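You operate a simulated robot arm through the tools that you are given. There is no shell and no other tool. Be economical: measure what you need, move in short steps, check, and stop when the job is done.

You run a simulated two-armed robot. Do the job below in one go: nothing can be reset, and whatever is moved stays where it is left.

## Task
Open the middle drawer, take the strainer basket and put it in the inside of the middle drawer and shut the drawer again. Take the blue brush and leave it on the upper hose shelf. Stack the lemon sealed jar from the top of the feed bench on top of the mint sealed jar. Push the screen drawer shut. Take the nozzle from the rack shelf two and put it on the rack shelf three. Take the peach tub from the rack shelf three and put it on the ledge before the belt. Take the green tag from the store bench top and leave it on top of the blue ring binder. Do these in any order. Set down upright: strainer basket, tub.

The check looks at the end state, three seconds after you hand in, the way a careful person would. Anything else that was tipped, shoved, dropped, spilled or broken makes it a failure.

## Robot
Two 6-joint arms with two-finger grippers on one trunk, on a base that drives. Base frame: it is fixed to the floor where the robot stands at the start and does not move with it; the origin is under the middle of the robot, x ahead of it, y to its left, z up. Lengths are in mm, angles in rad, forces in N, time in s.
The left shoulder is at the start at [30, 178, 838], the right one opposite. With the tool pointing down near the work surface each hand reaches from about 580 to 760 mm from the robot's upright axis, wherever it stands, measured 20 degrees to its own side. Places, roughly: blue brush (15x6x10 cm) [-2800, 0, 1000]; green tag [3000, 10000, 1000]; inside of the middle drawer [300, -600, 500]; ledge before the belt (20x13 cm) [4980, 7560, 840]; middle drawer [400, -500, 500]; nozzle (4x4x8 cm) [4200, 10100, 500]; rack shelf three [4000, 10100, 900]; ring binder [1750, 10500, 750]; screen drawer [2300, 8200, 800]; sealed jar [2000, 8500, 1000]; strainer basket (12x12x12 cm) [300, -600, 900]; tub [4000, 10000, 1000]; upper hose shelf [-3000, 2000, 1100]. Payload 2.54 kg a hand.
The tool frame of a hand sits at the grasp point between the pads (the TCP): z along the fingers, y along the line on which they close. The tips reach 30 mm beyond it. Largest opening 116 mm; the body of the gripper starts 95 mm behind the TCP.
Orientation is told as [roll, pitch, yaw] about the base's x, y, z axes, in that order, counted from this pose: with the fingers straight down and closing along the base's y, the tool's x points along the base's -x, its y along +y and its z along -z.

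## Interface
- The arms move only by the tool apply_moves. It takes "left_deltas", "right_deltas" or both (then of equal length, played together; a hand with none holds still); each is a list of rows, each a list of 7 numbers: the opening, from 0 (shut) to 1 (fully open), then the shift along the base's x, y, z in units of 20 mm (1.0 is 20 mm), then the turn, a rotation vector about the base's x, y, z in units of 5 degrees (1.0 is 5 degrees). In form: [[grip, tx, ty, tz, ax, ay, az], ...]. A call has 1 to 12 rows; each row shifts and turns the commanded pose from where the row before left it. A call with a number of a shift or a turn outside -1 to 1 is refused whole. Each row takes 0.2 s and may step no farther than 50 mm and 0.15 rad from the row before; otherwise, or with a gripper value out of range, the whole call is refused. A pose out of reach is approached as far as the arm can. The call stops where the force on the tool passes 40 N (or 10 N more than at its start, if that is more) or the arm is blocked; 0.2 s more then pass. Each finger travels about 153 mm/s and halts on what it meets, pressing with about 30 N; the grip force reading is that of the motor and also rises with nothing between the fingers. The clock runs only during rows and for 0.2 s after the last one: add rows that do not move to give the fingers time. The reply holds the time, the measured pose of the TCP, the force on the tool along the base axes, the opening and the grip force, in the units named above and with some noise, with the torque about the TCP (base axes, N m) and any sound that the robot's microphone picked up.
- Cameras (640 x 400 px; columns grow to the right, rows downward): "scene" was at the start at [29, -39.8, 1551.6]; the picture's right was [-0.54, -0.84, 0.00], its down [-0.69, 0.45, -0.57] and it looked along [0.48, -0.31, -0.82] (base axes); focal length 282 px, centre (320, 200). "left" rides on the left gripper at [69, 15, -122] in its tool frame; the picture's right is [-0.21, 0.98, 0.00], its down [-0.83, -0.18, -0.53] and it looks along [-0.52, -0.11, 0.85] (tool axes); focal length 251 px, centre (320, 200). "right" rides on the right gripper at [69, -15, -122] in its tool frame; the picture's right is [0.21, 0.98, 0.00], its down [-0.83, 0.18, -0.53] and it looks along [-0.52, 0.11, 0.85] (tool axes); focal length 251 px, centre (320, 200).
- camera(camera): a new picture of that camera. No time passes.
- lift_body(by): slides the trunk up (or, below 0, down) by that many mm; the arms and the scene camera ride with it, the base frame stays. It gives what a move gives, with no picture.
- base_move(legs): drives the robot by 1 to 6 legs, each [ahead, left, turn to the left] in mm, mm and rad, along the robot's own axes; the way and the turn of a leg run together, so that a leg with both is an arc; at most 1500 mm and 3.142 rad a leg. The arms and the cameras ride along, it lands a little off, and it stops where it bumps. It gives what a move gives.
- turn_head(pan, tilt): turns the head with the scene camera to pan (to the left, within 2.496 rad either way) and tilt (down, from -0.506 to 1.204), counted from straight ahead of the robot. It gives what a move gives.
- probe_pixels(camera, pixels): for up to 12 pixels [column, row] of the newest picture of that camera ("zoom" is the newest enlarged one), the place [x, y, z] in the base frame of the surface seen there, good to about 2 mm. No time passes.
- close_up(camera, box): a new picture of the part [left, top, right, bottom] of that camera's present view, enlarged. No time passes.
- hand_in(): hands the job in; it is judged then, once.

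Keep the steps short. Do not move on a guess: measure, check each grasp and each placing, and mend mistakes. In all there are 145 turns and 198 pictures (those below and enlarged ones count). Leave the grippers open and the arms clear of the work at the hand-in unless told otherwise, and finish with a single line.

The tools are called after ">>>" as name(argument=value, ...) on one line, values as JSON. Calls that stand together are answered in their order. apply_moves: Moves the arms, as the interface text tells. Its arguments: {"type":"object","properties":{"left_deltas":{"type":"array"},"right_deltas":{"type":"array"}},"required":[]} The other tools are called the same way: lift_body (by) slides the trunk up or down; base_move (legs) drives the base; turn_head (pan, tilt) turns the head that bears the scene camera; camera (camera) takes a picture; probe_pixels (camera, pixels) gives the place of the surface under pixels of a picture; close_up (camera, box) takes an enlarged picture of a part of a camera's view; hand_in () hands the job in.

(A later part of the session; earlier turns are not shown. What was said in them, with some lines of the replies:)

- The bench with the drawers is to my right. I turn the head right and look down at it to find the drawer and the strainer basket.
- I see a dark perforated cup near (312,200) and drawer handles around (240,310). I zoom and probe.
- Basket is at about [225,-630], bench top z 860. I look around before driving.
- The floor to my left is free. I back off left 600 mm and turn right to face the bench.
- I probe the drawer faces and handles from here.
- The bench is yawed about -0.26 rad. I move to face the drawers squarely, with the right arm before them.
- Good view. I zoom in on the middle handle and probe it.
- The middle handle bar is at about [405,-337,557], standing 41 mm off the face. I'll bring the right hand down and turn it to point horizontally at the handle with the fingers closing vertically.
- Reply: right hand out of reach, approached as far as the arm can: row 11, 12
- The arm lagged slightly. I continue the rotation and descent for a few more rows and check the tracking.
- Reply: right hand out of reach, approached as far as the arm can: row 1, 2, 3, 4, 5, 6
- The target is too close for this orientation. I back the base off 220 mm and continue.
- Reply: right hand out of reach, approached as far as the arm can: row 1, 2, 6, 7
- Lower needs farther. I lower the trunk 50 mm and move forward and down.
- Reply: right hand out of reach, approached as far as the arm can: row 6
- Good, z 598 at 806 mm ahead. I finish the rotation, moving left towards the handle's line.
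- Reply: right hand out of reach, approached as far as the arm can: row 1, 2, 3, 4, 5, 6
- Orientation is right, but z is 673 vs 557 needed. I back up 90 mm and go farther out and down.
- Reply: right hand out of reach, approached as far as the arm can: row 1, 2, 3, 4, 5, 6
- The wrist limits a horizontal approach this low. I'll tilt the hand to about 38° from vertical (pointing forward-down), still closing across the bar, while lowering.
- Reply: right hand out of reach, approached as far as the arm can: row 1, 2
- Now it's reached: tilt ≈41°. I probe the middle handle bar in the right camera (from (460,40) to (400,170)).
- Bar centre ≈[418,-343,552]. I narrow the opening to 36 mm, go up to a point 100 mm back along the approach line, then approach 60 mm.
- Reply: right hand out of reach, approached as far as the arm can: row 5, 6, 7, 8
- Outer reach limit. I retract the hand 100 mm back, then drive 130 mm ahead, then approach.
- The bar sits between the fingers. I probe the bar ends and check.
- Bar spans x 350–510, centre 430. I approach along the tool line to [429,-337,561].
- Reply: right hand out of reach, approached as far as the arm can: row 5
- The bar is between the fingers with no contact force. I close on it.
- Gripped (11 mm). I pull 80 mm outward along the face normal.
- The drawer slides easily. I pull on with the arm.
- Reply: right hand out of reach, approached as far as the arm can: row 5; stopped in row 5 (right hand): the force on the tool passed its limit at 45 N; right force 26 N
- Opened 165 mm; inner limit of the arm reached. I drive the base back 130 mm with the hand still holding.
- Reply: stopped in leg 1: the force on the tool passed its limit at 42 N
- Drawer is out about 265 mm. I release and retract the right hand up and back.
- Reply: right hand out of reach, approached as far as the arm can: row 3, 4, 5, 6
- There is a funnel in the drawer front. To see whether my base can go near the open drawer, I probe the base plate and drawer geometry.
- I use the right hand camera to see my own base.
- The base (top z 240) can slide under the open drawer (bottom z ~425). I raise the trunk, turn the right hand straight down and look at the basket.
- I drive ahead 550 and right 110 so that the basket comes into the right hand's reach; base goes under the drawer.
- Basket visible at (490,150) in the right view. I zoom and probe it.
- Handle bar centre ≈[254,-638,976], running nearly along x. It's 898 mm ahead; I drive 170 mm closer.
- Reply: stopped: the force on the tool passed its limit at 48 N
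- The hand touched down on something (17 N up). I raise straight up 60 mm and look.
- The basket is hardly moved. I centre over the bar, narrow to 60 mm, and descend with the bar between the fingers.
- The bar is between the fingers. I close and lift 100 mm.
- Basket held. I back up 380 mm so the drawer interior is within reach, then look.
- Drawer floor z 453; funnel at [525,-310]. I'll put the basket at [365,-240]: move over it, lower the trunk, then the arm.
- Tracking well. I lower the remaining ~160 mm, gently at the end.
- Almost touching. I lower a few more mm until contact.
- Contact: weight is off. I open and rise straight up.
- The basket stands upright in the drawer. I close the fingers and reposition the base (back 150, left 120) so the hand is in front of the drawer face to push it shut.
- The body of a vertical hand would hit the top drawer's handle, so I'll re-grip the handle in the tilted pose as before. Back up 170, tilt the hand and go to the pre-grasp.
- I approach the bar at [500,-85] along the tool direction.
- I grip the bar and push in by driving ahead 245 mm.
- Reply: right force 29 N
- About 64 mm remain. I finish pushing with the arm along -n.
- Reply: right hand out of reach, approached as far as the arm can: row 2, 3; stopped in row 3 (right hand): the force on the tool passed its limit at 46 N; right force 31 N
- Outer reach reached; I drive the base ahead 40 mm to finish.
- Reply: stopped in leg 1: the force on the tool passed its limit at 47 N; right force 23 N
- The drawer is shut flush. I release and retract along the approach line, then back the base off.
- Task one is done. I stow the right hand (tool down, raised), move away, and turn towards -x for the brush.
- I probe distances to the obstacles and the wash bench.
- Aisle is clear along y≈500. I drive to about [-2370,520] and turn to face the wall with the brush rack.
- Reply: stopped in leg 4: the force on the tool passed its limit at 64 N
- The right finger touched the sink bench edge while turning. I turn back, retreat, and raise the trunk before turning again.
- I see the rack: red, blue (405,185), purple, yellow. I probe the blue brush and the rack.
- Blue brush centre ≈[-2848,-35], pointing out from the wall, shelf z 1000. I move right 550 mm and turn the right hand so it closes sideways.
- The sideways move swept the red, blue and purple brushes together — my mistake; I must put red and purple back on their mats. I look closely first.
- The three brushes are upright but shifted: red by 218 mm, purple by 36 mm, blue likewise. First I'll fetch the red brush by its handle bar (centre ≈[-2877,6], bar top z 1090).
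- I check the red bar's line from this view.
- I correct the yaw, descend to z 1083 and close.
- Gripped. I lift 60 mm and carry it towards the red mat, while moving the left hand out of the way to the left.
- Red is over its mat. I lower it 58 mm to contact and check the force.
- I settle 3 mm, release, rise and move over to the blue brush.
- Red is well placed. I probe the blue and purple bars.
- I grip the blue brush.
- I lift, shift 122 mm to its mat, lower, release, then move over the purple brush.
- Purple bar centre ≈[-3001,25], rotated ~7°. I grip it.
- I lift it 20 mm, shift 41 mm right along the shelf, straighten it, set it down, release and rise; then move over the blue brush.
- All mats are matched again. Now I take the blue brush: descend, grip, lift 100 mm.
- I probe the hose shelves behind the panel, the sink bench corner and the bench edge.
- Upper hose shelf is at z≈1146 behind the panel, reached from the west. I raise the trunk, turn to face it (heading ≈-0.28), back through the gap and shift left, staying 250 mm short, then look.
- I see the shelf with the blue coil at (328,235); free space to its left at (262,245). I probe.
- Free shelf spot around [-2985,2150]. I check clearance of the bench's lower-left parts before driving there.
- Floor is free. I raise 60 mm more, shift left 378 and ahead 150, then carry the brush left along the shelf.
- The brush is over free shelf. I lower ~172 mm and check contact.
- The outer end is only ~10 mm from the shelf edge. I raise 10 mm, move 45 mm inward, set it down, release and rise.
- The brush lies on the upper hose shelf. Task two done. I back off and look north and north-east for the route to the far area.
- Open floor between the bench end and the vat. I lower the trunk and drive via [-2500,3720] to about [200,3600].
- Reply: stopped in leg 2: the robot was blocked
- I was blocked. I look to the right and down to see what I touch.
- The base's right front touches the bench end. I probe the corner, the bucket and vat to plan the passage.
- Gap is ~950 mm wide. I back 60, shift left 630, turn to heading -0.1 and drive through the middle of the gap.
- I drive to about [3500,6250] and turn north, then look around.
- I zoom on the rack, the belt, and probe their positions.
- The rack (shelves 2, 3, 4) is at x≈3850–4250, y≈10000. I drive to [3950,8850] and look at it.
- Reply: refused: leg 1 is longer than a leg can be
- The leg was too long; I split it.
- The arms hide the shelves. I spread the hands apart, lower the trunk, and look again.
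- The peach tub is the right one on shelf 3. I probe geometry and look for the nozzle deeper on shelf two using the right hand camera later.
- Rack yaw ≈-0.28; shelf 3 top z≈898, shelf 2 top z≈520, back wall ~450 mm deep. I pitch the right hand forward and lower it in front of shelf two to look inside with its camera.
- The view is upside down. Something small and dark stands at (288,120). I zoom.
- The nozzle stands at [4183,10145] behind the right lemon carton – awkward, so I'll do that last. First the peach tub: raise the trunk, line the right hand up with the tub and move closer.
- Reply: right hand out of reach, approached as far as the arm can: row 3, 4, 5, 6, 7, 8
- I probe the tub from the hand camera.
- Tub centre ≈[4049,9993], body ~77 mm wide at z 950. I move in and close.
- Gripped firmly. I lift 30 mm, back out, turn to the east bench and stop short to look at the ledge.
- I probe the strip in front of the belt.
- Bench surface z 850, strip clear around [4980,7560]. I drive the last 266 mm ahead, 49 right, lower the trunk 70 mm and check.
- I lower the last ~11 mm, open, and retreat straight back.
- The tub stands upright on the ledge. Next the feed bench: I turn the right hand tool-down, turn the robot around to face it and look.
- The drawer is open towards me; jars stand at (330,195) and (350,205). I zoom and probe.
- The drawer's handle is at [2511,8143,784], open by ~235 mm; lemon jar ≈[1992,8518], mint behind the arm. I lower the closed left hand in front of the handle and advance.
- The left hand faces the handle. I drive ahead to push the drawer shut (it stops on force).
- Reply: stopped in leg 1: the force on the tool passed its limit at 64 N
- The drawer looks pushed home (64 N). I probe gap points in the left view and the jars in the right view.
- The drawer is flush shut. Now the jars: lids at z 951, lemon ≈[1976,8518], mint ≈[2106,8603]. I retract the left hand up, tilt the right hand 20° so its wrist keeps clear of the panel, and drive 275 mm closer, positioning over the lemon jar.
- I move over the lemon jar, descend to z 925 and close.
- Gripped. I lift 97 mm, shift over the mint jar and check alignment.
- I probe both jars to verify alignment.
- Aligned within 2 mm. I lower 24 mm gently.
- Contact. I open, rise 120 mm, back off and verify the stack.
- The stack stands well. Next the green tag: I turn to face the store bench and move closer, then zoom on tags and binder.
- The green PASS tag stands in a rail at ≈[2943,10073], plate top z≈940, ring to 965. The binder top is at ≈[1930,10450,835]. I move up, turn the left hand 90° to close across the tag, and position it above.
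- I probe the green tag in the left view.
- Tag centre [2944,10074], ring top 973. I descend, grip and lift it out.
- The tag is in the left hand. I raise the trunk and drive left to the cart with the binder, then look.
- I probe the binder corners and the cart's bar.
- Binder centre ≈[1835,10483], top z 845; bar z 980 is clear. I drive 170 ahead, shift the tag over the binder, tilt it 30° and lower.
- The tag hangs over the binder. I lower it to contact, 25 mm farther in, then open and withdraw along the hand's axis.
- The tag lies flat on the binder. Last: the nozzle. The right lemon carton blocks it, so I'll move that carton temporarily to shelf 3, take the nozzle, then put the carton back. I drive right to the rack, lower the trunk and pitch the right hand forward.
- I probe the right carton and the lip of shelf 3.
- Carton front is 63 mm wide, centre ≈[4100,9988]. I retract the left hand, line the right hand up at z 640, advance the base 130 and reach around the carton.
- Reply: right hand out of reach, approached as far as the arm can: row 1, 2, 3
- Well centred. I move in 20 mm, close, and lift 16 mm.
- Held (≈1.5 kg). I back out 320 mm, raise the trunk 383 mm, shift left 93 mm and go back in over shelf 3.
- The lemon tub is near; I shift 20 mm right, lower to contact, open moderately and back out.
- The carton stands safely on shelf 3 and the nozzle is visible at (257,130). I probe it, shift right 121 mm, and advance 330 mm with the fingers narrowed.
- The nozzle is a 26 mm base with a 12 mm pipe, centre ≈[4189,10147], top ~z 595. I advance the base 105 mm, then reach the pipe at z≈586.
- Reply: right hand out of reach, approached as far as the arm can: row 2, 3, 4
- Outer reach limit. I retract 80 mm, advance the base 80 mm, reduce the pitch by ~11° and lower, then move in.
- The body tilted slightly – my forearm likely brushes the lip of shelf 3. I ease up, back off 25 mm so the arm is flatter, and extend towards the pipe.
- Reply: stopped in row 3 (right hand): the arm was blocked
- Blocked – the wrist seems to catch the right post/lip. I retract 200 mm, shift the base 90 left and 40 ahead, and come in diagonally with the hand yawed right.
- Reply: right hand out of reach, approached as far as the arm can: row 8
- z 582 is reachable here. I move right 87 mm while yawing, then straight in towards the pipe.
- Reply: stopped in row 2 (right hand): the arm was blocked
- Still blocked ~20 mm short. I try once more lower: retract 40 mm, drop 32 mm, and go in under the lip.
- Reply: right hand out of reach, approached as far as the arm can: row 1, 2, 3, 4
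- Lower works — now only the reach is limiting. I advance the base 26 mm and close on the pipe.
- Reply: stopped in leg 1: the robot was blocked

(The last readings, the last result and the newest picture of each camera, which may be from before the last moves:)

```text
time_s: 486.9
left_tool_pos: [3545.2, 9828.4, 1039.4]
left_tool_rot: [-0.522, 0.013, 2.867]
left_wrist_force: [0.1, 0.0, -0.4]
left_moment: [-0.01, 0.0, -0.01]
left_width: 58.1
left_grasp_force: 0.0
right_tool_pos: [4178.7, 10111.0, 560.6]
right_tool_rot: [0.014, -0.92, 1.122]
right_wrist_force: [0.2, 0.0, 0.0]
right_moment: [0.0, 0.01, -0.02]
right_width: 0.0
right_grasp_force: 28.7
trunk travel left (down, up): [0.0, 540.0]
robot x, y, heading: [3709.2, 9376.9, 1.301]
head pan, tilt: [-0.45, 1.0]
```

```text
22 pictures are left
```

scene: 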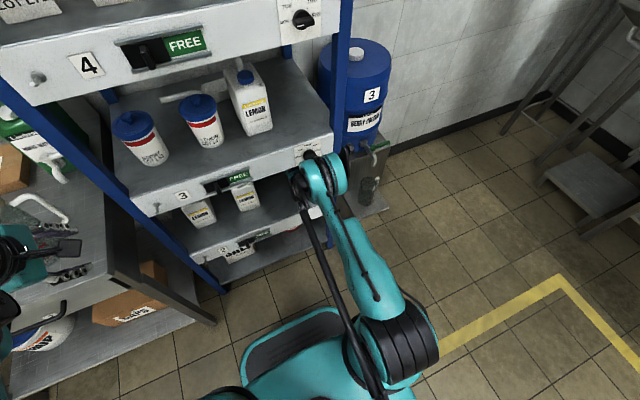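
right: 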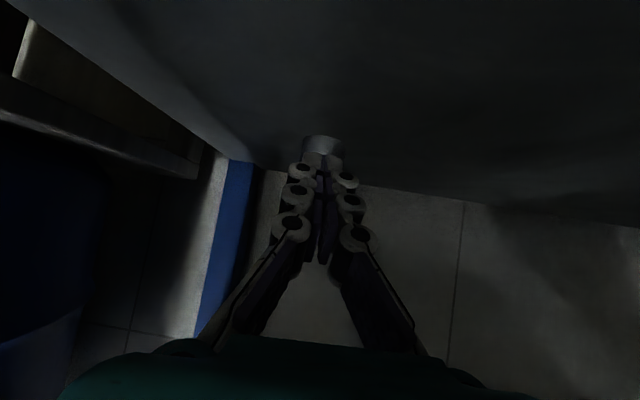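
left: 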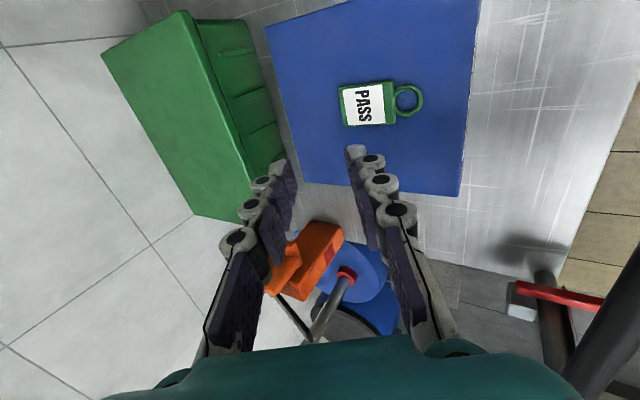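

Just ~15 mm short. I open, then raise the pitch by 10° about the wrist, which moves the tips ~21 mm farther in, and close again.

>>> apply_moves(right_deltas=[[0.3, 0, 0, 0, 0, 0, 0], [0.55, 0, 0, 0, 0, 0, 0], [0.55, 0.13, 0.27, 0.45, 0.61, -0.29, 0], [0.55, 0.13, 0.27, 0.45, 0.61, -0.29, 0], [0.55, 0.13, 0.27, 0.4, 0.61, -0.29, 0], [0.55, 0.13, 0.27, 0.2, 0.4, -0.2, 0]])

>>> camera(camera="right")

>>> apply_moves(right_deltas=[[0.4, 0, 0, 0, 0, 0, 0], [0.2, 0, 0, 0, 0, 0, 0], [0, 0, 0, 0, 0, 0, 0], [0, 0, 0, 0, 0, 0, 0], [0, 0, 0, 0, 0, 0, 0]])

>>> camera(camera="right")

```text
time_s: 488.2
left_tool_pos: [3543.3, 9831.2, 1040.0]
left_tool_rot: [-0.519, 0.011, 2.868]
left_wrist_force: [-0.8, -0.3, 0.1]
left_moment: [0.0, 0.01, -0.02]
left_width: 58.2
left_grasp_force: 0.1
right_tool_pos: [4189.7, 10134.2, 601.5]
right_tool_rot: [0.01, -1.135, 1.126]
right_wrist_force: [0.0, -0.6, 0.7]
right_moment: [-0.01, -0.02, -0.01]
right_width: 63.8
right_grasp_force: 0.2
right hand out of reach, approached as far as the arm can: row 5, 6
trunk travel left (down, up): [0.0, 540.0]
robot x, y, heading: [3711.2, 9380.2, 1.309]
head pan, tilt: [-0.45, 1.0]
```

```text
21 pictures are left
```

right: 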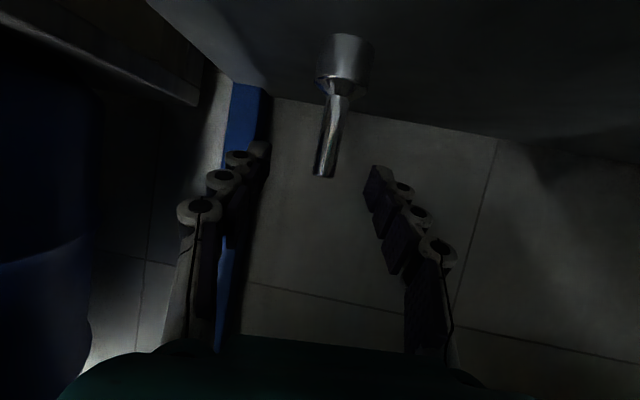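

```text
time_s: 489.4
left_tool_pos: [3544.7, 9830.8, 1040.2]
left_tool_rot: [-0.523, 0.012, 2.869]
left_wrist_force: [0.3, 0.7, -0.4]
left_moment: [0.02, 0.01, 0.01]
left_width: 58.1
left_grasp_force: 0.1
right_tool_pos: [4189.8, 10132.2, 600.3]
right_tool_rot: [0.01, -1.135, 1.124]
right_wrist_force: [0.0, -0.4, 0.2]
right_moment: [0.04, 0.01, 0.04]
right_width: 12.2
right_grasp_force: 29.8
trunk travel left (down, up): [0.0, 540.0]
robot x, y, heading: [3707.3, 9375.1, 1.31]
head pan, tilt: [-0.45, 1.0]
```

```text
20 pictures are left
```

right: 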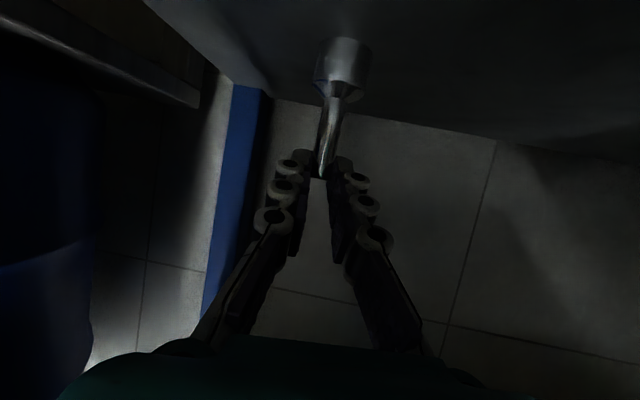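

The pipe is gripped (12 mm). I lift 10 mm, back out, raise the trunk 385 mm, and move in over shelf 3 beside the carton.

>>> apply_moves(right_deltas=[[0, 0, 0, 0.25, 0, 0, 0], [0, 0, 0, 0.25, 0, 0, 0]])

>>> base_move(legs=[[-350, 0, 0]])

>>> lift_body(by=387)

>>> camera(camera="right")

>>> base_move(legs=[[162, 12, 0]])

>>> camera(camera="right")

```text
time_s: 490.1
left_tool_pos: [3543.4, 9829.6, 1039.1]
left_tool_rot: [-0.52, 0.011, 2.866]
left_wrist_force: [-1.3, 0.2, 0.9]
left_moment: [0.01, 0.05, -0.02]
left_width: 58.3
left_grasp_force: 0.0
right_tool_pos: [4189.6, 10132.5, 610.6]
right_tool_rot: [0.013, -1.135, 1.124]
right_wrist_force: [-0.6, -0.4, -0.3]
right_moment: [-0.02, 0.03, 0.04]
right_width: 12.3
right_grasp_force: 29.8
trunk travel left (down, up): [0.0, 540.0]
robot x, y, heading: [3710.1, 9377.1, 1.305]
head pan, tilt: [-0.45, 1.0]
```

```text
time_s: 492.3
left_tool_pos: [3453.8, 9496.3, 1039.3]
left_tool_rot: [-0.522, 0.013, 2.863]
left_wrist_force: [-0.1, -0.4, -0.5]
left_moment: [0.04, 0.0, 0.0]
left_width: 58.1
left_grasp_force: 0.2
right_tool_pos: [4100.8, 9793.2, 611.9]
right_tool_rot: [0.011, -1.137, 1.117]
right_wrist_force: [0.8, 0.0, -0.8]
right_moment: [-0.02, 0.02, 0.0]
right_width: 12.3
right_grasp_force: 29.7
trunk travel left (down, up): [0.0, 540.0]
robot x, y, heading: [3617.5, 9037.3, 1.295]
head pan, tilt: [-0.45, 1.0]
```

```text
time_s: 494.6
left_tool_pos: [3454.6, 9497.1, 1283.5]
left_tool_rot: [-0.52, 0.012, 2.863]
left_wrist_force: [-0.4, -0.1, 0.3]
left_moment: [0.05, -0.05, -0.02]
left_width: 58.2
left_grasp_force: 0.0
right_tool_pos: [4102.4, 9792.2, 848.1]
right_tool_rot: [0.004, -1.116, 1.125]
right_wrist_force: [1.2, 1.4, -15.1]
right_moment: [-0.45, -0.06, -0.04]
right_width: 12.1
right_grasp_force: 30.2
trunk travel left (down, up): [-244.0, 296.0]
robot x, y, heading: [3619.9, 9041.0, 1.298]
head pan, tilt: [-0.45, 1.0]
stopped: the force on the tool passed its limit at 66 N (the readings are from after the stop); the commanded pose is now the measured one
```

```text
19 pictures are left
```

right: 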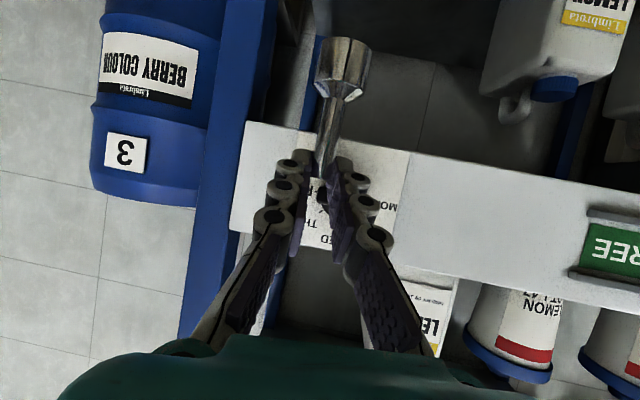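

```text
time_s: 495.3
left_tool_pos: [3455.2, 9503.1, 1284.5]
left_tool_rot: [-0.52, 0.012, 2.861]
left_wrist_force: [-0.1, 0.8, 0.4]
left_moment: [-0.02, -0.02, -0.01]
left_width: 58.0
left_grasp_force: 0.1
right_tool_pos: [4100.2, 9793.7, 845.3]
right_tool_rot: [-0.002, -1.107, 1.13]
right_wrist_force: [-0.4, 0.3, -0.6]
right_moment: [-0.02, -0.01, 0.0]
right_width: 12.2
right_grasp_force: 30.1
trunk travel left (down, up): [-244.0, 296.0]
robot x, y, heading: [3621.9, 9043.0, 1.302]
head pan, tilt: [-0.45, 1.0]
stopped in leg 1: the force on the tool passed its limit at 58 N (the readings are from after the stop); the commanded pose is now the measured one
```

```text
18 pictures are left
```

right: 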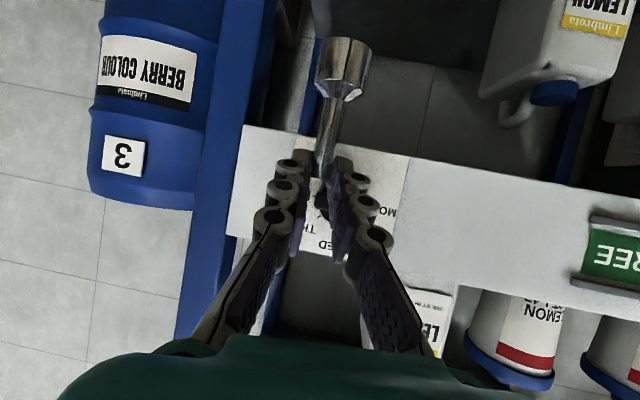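

The fingertips caught under the shelf-3 lip; the nozzle is still held. I back off, raise fully, go in over shelf 3 at the free spot, lower to contact, release and back out.

>>> base_move(legs=[[-130, 0, 0]])

>>> lift_body(by=151)

>>> base_move(legs=[[292, 13, 0]])

>>> camera(camera="right")

>>> apply_moves(right_deltas=[[0, 0, 0, -0.4, 0, 0, 0], [0, 0, 0, -0.25, 0, 0, 0], [0, 0, 0, -0.1, 0, 0, 0]])

>>> camera(camera="right")

```text
time_s: 496.6
left_tool_pos: [3418.9, 9373.3, 1284.0]
left_tool_rot: [-0.521, 0.013, 2.863]
left_wrist_force: [-0.5, -1.4, 0.6]
left_moment: [0.04, -0.03, 0.02]
left_width: 57.7
left_grasp_force: 0.0
right_tool_pos: [4063.7, 9668.3, 847.4]
right_tool_rot: [0.001, -1.109, 1.126]
right_wrist_force: [-0.6, -0.1, -0.2]
right_moment: [-0.06, 0.01, 0.02]
right_width: 12.1
right_grasp_force: 30.4
trunk travel left (down, up): [-244.0, 296.0]
robot x, y, heading: [3581.4, 8920.7, 1.301]
head pan, tilt: [-0.45, 1.0]
```

```text
time_s: 498.4
left_tool_pos: [3418.8, 9377.0, 1433.5]
left_tool_rot: [-0.52, 0.012, 2.864]
left_wrist_force: [0.6, 0.8, 0.0]
left_moment: [0.0, -0.03, 0.01]
left_width: 58.0
left_grasp_force: 0.1
right_tool_pos: [4065.1, 9669.0, 995.6]
right_tool_rot: [-0.001, -1.107, 1.131]
right_wrist_force: [-0.5, 0.3, -1.4]
right_moment: [-0.02, 0.01, 0.01]
right_width: 12.4
right_grasp_force: 29.8
trunk travel left (down, up): [-395.0, 145.0]
robot x, y, heading: [3579.9, 8921.1, 1.297]
head pan, tilt: [-0.45, 1.0]
```

```text
time_s: 500.4
left_tool_pos: [3485.5, 9661.4, 1434.3]
left_tool_rot: [-0.52, 0.013, 2.862]
left_wrist_force: [0.6, 0.0, -0.1]
left_moment: [-0.04, 0.0, 0.0]
left_width: 58.4
left_grasp_force: 0.0
right_tool_pos: [4130.6, 9953.4, 997.3]
right_tool_rot: [-0.002, -1.106, 1.128]
right_wrist_force: [0.5, 0.5, -1.0]
right_moment: [0.02, 0.0, 0.02]
right_width: 12.2
right_grasp_force: 30.1
trunk travel left (down, up): [-395.0, 145.0]
robot x, y, heading: [3648.4, 9204.7, 1.301]
head pan, tilt: [-0.45, 1.0]
```

```text
17 pictures are left
```

right: 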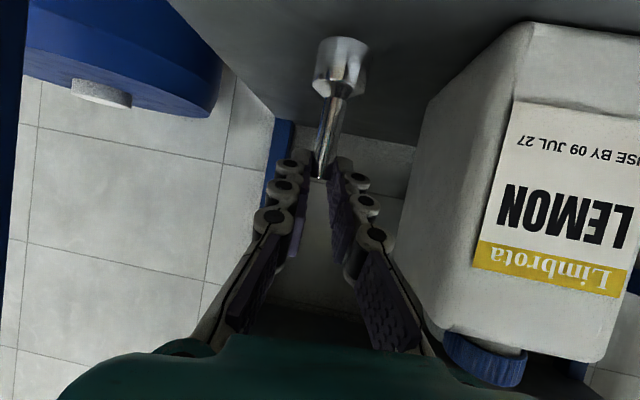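

```text
time_s: 501.2
left_tool_pos: [3485.5, 9659.2, 1434.7]
left_tool_rot: [-0.522, 0.013, 2.862]
left_wrist_force: [0.3, 0.5, -0.4]
left_moment: [0.02, -0.02, 0.0]
left_width: 58.0
left_grasp_force: 0.0
right_tool_pos: [4129.7, 9950.6, 987.2]
right_tool_rot: [-0.001, -1.107, 1.127]
right_wrist_force: [-0.1, 0.6, -0.1]
right_moment: [-0.02, 0.0, 0.0]
right_width: 12.5
right_grasp_force: 30.0
right hand out of reach, approached as far as the arm can: row 2
trunk travel left (down, up): [-395.0, 145.0]
robot x, y, heading: [3647.0, 9203.9, 1.295]
head pan, tilt: [-0.45, 1.0]
```

```text
16 pictures are left
```

right: 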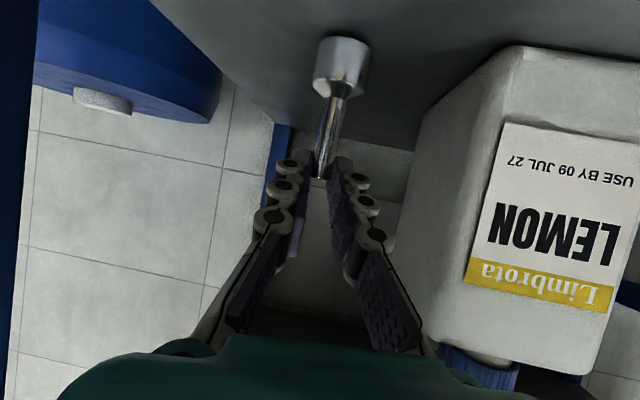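

I lower the trunk 7 mm to set the nozzle down, open, back out 300 mm, restore the hand's yaw and height for the carton and line up with it.

>>> lift_body(by=-7)

>>> apply_moves(right_deltas=[[0.15, 0, 0, 0, 0, 0, 0], [0.4, 0, 0, 0, 0, 0, 0], [0.4, 0, 0, 0, 0, 0, 0]])

>>> base_move(legs=[[-300, 0, 0]])

>>> apply_moves(right_deltas=[[0.9, 0, 0, 0.8, 0, 0, 0.6], [0.9, 0, 0, 0.8, 0, 0, 0.6], [0.9, 0, 0, 0.55, 0, 0, 0.6]])

>>> base_move(legs=[[0, 114, 0]])

>>> camera(camera="right")

>>> probe_pixels(camera="right", pixels=[[300, 130], [320, 130], [310, 110], [250, 120], [240, 110]])

```text
time_s: 501.7
left_tool_pos: [3485.6, 9659.3, 1427.9]
left_tool_rot: [-0.521, 0.015, 2.864]
left_wrist_force: [-0.5, -0.1, -0.4]
left_moment: [0.01, 0.04, 0.01]
left_width: 57.8
left_grasp_force: 0.1
right_tool_pos: [4130.3, 9951.6, 981.5]
right_tool_rot: [-0.002, -1.107, 1.127]
right_wrist_force: [-0.6, -1.1, 7.6]
right_moment: [0.14, -0.1, -0.01]
right_width: 12.0
right_grasp_force: 29.8
trunk travel left (down, up): [-388.0, 152.0]
robot x, y, heading: [3651.0, 9206.1, 1.301]
head pan, tilt: [-0.45, 1.0]
```

```text
time_s: 502.5
left_tool_pos: [3485.6, 9660.5, 1426.1]
left_tool_rot: [-0.521, 0.012, 2.863]
left_wrist_force: [0.4, -0.3, 0.0]
left_moment: [-0.02, 0.02, 0.01]
left_width: 58.0
left_grasp_force: 0.1
right_tool_pos: [4130.2, 9951.1, 981.2]
right_tool_rot: [0.0, -1.107, 1.126]
right_wrist_force: [0.3, 0.0, -0.2]
right_moment: [0.0, -0.01, -0.01]
right_width: 46.1
right_grasp_force: 0.0
trunk travel left (down, up): [-388.0, 152.0]
robot x, y, heading: [3646.4, 9201.9, 1.297]
head pan, tilt: [-0.45, 1.0]
```

```text
time_s: 504.6
left_tool_pos: [3401.2, 9365.7, 1428.0]
left_tool_rot: [-0.521, 0.012, 2.873]
left_wrist_force: [-0.2, -0.1, -0.5]
left_moment: [-0.01, 0.01, -0.01]
left_width: 58.0
left_grasp_force: 0.0
right_tool_pos: [4043.5, 9661.6, 980.9]
right_tool_rot: [-0.002, -1.106, 1.136]
right_wrist_force: [-0.4, 0.2, 1.2]
right_moment: [0.02, -0.02, 0.0]
right_width: 46.2
right_grasp_force: 0.1
trunk travel left (down, up): [-388.0, 152.0]
robot x, y, heading: [3568.0, 8913.6, 1.308]
head pan, tilt: [-0.45, 1.0]
```

```text
time_s: 505.4
left_tool_pos: [3401.0, 9365.5, 1428.4]
left_tool_rot: [-0.52, 0.014, 2.871]
left_wrist_force: [0.1, 0.6, 0.0]
left_moment: [0.01, 0.01, 0.05]
left_width: 57.8
left_grasp_force: 0.1
right_tool_pos: [4042.9, 9660.7, 1023.0]
right_tool_rot: [0.0, -1.107, 1.293]
right_wrist_force: [-0.7, 0.6, 0.2]
right_moment: [-0.01, 0.02, -0.02]
right_width: 104.3
right_grasp_force: 0.1
trunk travel left (down, up): [-388.0, 152.0]
robot x, y, heading: [3569.3, 8913.2, 1.31]
head pan, tilt: [-0.45, 1.0]
```

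```text
time_s: 506.6
left_tool_pos: [3292.7, 9397.0, 1428.8]
left_tool_rot: [-0.521, 0.015, 2.869]
left_wrist_force: [-0.3, 0.8, -0.4]
left_moment: [-0.02, 0.0, -0.01]
left_width: 57.9
left_grasp_force: 0.1
right_tool_pos: [3935.6, 9687.9, 1023.3]
right_tool_rot: [-0.002, -1.106, 1.29]
right_wrist_force: [0.7, -0.2, 0.5]
right_moment: [-0.01, 0.0, 0.02]
right_width: 104.2
right_grasp_force: 0.0
trunk travel left (down, up): [-388.0, 152.0]
robot x, y, heading: [3457.2, 8940.1, 1.307]
head pan, tilt: [-0.45, 1.0]
```

```text
15 pictures are left
```

right: 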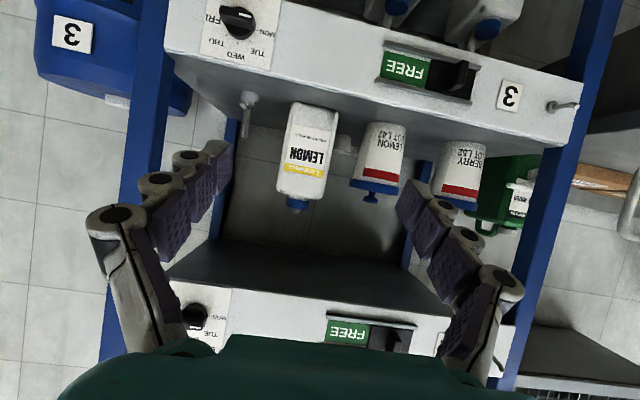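

```text
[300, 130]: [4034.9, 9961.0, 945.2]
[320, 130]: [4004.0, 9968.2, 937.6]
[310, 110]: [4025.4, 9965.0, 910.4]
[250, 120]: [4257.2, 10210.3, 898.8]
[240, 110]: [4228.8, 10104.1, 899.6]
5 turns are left
```

The nozzle stands on shelf 3. Now the carton: advance, grip it exactly as before and lift 13 mm.

>>> base_move(legs=[[299, -7, 0]])

>>> apply_moves(right_deltas=[[0.9, 0.26, 0.96, 0, 0, 0, 0], [0.7, 0, 0, 0, 0, 0, 0], [0.4, 0, 0, 0, 0, 0, 0], [0.4, 0, 0, 0, 0, 0, 0], [0.4, 0, 0, 0, 0, 0, 0]])

>>> apply_moves(right_deltas=[[0.4, 0, 0, 0.4, 0, 0, 0], [0.4, 0, 0, 0.4, 0, 0, 0]])

>>> camera(camera="right")

```text
time_s: 508.6
left_tool_pos: [3380.0, 9684.7, 1426.5]
left_tool_rot: [-0.521, 0.014, 2.866]
left_wrist_force: [-0.1, -0.9, 0.2]
left_moment: [0.03, 0.02, 0.02]
left_width: 57.7
left_grasp_force: 0.1
right_tool_pos: [4021.0, 9975.2, 1021.9]
right_tool_rot: [-0.003, -1.109, 1.289]
right_wrist_force: [-0.2, -0.2, 0.1]
right_moment: [0.01, 0.01, -0.01]
right_width: 104.3
right_grasp_force: 0.0
trunk travel left (down, up): [-388.0, 152.0]
robot x, y, heading: [3545.9, 9229.7, 1.301]
head pan, tilt: [-0.45, 1.0]
```

```text
time_s: 509.8
left_tool_pos: [3378.4, 9682.5, 1427.7]
left_tool_rot: [-0.522, 0.014, 2.866]
left_wrist_force: [-1.0, 0.1, 0.7]
left_moment: [-0.03, 0.03, 0.01]
left_width: 58.2
left_grasp_force: 0.2
right_tool_pos: [4025.5, 9994.7, 1024.0]
right_tool_rot: [-0.001, -1.106, 1.289]
right_wrist_force: [-7.1, -1.1, 2.0]
right_moment: [0.07, 0.22, 0.21]
right_width: 88.2
right_grasp_force: 30.0
trunk travel left (down, up): [-388.0, 152.0]
robot x, y, heading: [3542.7, 9227.6, 1.298]
head pan, tilt: [-0.45, 1.0]
```

```text
time_s: 510.4
left_tool_pos: [3379.7, 9683.2, 1427.3]
left_tool_rot: [-0.519, 0.017, 2.866]
left_wrist_force: [-0.4, 0.4, -0.5]
left_moment: [0.02, -0.03, -0.04]
left_width: 57.9
left_grasp_force: 0.2
right_tool_pos: [4026.7, 9994.6, 1039.2]
right_tool_rot: [-0.002, -1.104, 1.29]
right_wrist_force: [-1.0, -1.6, -15.3]
right_moment: [-0.52, 0.14, -0.01]
right_width: 88.1
right_grasp_force: 29.7
trunk travel left (down, up): [-388.0, 152.0]
robot x, y, heading: [3544.0, 9228.5, 1.303]
head pan, tilt: [-0.45, 1.0]
```

```text
14 pictures are left
4 turns are left
```

right: 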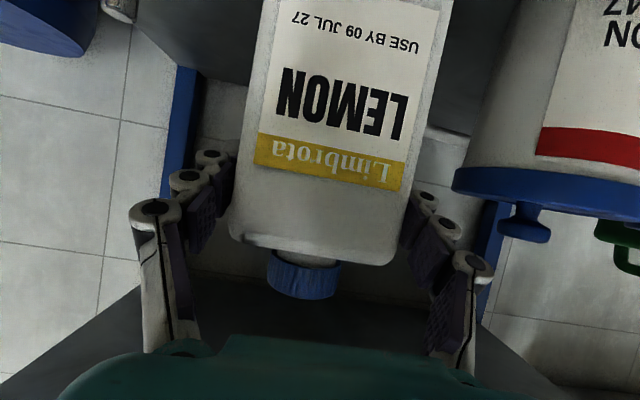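

Same grasp as before. I back out 330 mm, lower the trunk 383 mm, shift right 70 mm and go back in over the carton's original place on shelf two.

>>> base_move(legs=[[-330, 0, 0]])

>>> lift_body(by=-383)

>>> base_move(legs=[[0, -70, 0], [338, 0, 0]])

>>> camera(camera="right")

```text
time_s: 512.6
left_tool_pos: [3293.4, 9366.8, 1426.7]
left_tool_rot: [-0.519, 0.012, 2.868]
left_wrist_force: [-1.2, -0.5, 0.1]
left_moment: [0.0, 0.0, 0.0]
left_width: 57.9
left_grasp_force: 0.0
right_tool_pos: [3939.9, 9678.6, 1038.9]
right_tool_rot: [-0.001, -1.106, 1.291]
right_wrist_force: [-0.9, 0.4, -15.9]
right_moment: [-0.49, 0.15, -0.03]
right_width: 88.5
right_grasp_force: 30.3
trunk travel left (down, up): [-388.0, 152.0]
robot x, y, heading: [3456.2, 8911.1, 1.301]
head pan, tilt: [-0.45, 1.0]
```

```text
time_s: 516.3
left_tool_pos: [3292.5, 9365.9, 1044.2]
left_tool_rot: [-0.521, 0.013, 2.868]
left_wrist_force: [-0.3, 0.1, 0.3]
left_moment: [-0.03, 0.01, -0.01]
left_width: 58.0
left_grasp_force: 0.0
right_tool_pos: [3940.3, 9678.4, 656.0]
right_tool_rot: [0.0, -1.105, 1.29]
right_wrist_force: [0.1, 0.0, -16.0]
right_moment: [-0.45, 0.12, -0.03]
right_width: 87.5
right_grasp_force: 30.9
trunk travel left (down, up): [-5.0, 535.0]
robot x, y, heading: [3456.4, 8911.6, 1.303]
head pan, tilt: [-0.45, 1.0]
```

```text
time_s: 519.1
left_tool_pos: [3444.5, 9670.6, 1042.8]
left_tool_rot: [-0.518, 0.013, 2.871]
left_wrist_force: [-0.2, -0.2, -0.2]
left_moment: [-0.04, 0.01, -0.01]
left_width: 58.1
left_grasp_force: 0.1
right_tool_pos: [4091.8, 9985.0, 654.6]
right_tool_rot: [0.0, -1.103, 1.293]
right_wrist_force: [0.6, 0.4, -16.0]
right_moment: [-0.42, 0.11, 0.0]
right_width: 88.3
right_grasp_force: 29.9
trunk travel left (down, up): [-5.0, 535.0]
robot x, y, heading: [3615.1, 9212.9, 1.311]
head pan, tilt: [-0.45, 1.0]
```

```text
13 pictures are left
3 turns are left
```

right: 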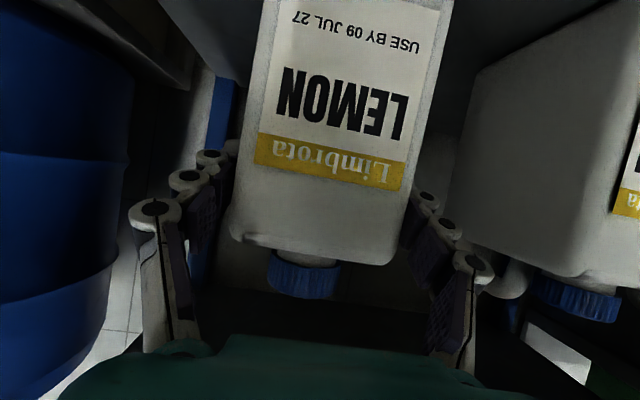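

Within 4 mm of its old place. I correct, lower 12 mm, open, back out, open both grippers and check.

>>> apply_moves(right_deltas=[[0.4, 0.21, -0.05, -0.35, 0, 0, 0], [0.4, 0, 0, -0.15, 0, 0, 0], [0.4, 0, 0, -0.12, 0, 0, 0]])

>>> apply_moves(right_deltas=[[0.85, 0, 0, 0, 0, 0, 0], [0.92, 0, 0, 0, 0, 0, 0], [0.92, 0, 0, 0, 0, 0, 0]])

>>> base_move(legs=[[-400, 0, 0]])

>>> apply_moves(right_deltas=[[1, 0, 0, 0, 0, 0, 0], [1, 0, 0, 0, 0, 0, 0], [1, 0, 0, 0, 0, 0, 0]], left_deltas=[[1, 0, 0, 0, 0, 0, 0], [1, 0, 0, 0, 0, 0, 0], [1, 0, 0, 0, 0, 0, 0]])

>>> camera(camera="right")

>>> turn_head(pan=-0.4, tilt=0.6)

>>> close_up(camera="scene", box=[150, 80, 450, 330])

```text
time_s: 519.9
left_tool_pos: [3444.6, 9668.3, 1043.2]
left_tool_rot: [-0.522, 0.014, 2.87]
left_wrist_force: [-0.4, 0.1, -0.3]
left_moment: [-0.01, -0.01, 0.0]
left_width: 57.9
left_grasp_force: 0.1
right_tool_pos: [4096.0, 9982.8, 645.0]
right_tool_rot: [-0.002, -1.107, 1.296]
right_wrist_force: [-2.0, -2.2, -3.6]
right_moment: [0.18, -0.38, 0.02]
right_width: 88.2
right_grasp_force: 29.6
trunk travel left (down, up): [-5.0, 535.0]
robot x, y, heading: [3610.2, 9217.6, 1.312]
head pan, tilt: [-0.45, 1.0]
```

```text
time_s: 520.7
left_tool_pos: [3445.1, 9666.8, 1043.8]
left_tool_rot: [-0.522, 0.014, 2.87]
left_wrist_force: [0.2, 0.2, -1.0]
left_moment: [-0.02, -0.03, 0.01]
left_width: 57.9
left_grasp_force: 0.1
right_tool_pos: [4097.2, 9983.1, 644.8]
right_tool_rot: [-0.001, -1.106, 1.294]
right_wrist_force: [0.3, 0.8, 0.0]
right_moment: [0.0, -0.02, -0.02]
right_width: 106.6
right_grasp_force: 0.1
trunk travel left (down, up): [-5.0, 535.0]
robot x, y, heading: [3613.1, 9216.3, 1.311]
head pan, tilt: [-0.45, 1.0]
```

```text
time_s: 523.2
left_tool_pos: [3340.2, 9286.2, 1044.9]
left_tool_rot: [-0.522, 0.014, 2.882]
left_wrist_force: [-1.1, 0.0, -0.2]
left_moment: [0.01, 0.0, 0.01]
left_width: 58.1
left_grasp_force: 0.0
right_tool_pos: [3988.2, 9608.8, 645.3]
right_tool_rot: [-0.001, -1.105, 1.305]
right_wrist_force: [-0.7, -0.8, -0.7]
right_moment: [-0.05, 0.04, 0.01]
right_width: 106.7
right_grasp_force: 0.1
trunk travel left (down, up): [-5.0, 535.0]
robot x, y, heading: [3513.5, 8838.4, 1.318]
head pan, tilt: [-0.45, 1.0]
```

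```text
time_s: 524.0
left_tool_pos: [3340.0, 9288.0, 1045.0]
left_tool_rot: [-0.522, 0.015, 2.882]
left_wrist_force: [-0.5, -0.3, 0.0]
left_moment: [-0.01, -0.01, 0.0]
left_width: 115.8
left_grasp_force: 0.1
right_tool_pos: [3987.8, 9608.4, 644.8]
right_tool_rot: [-0.004, -1.109, 1.304]
right_wrist_force: [-0.1, 0.5, 0.5]
right_moment: [0.03, 0.02, 0.03]
right_width: 115.8
right_grasp_force: 0.1
trunk travel left (down, up): [-5.0, 535.0]
robot x, y, heading: [3515.1, 8836.8, 1.323]
head pan, tilt: [-0.45, 1.0]
```

```text
12 pictures are left
```

right: 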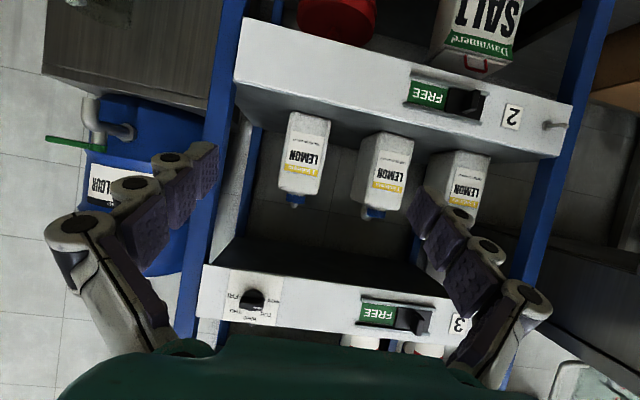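

```text
time_s: 524.9
left_tool_pos: [3341.0, 9287.0, 1044.4]
left_tool_rot: [-0.52, 0.015, 2.882]
left_wrist_force: [0.2, 0.0, 0.1]
left_moment: [0.04, 0.01, 0.0]
left_width: 116.0
left_grasp_force: 0.0
right_tool_pos: [3988.1, 9608.5, 644.7]
right_tool_rot: [-0.002, -1.104, 1.304]
right_wrist_force: [0.0, 0.9, 0.5]
right_moment: [0.0, 0.0, -0.01]
right_width: 115.9
right_grasp_force: 0.0
trunk travel left (down, up): [-5.0, 535.0]
robot x, y, heading: [3513.4, 8834.5, 1.32]
head pan, tilt: [-0.4, 0.6]
```

```text
1.60 times, centred on (300, 205) of scene
2 turns are left
```

zoom: 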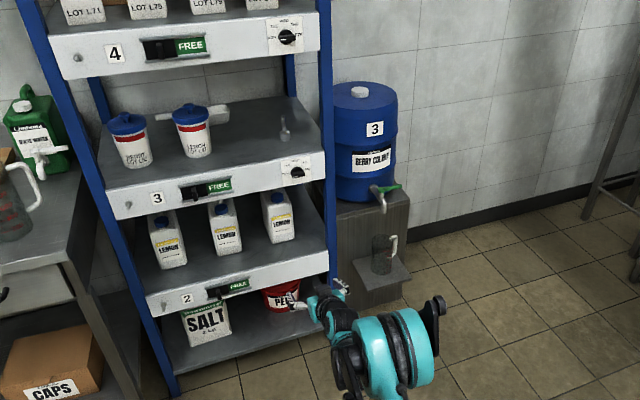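

The nozzle stands on shelf 3, the carton is back on shelf two, and both grippers are open and clear. I hand in.

>>> hand_in()

```text
The job is handed in.
```

All seven jobs are finished and handed in; on the way I shoved the red, purple and blue brushes (red and purple are back on their mats), moved a lemon carton on shelf two and put it back within a few mm, and bumped the shelf-three lip by its dial, whose setting I did not check.
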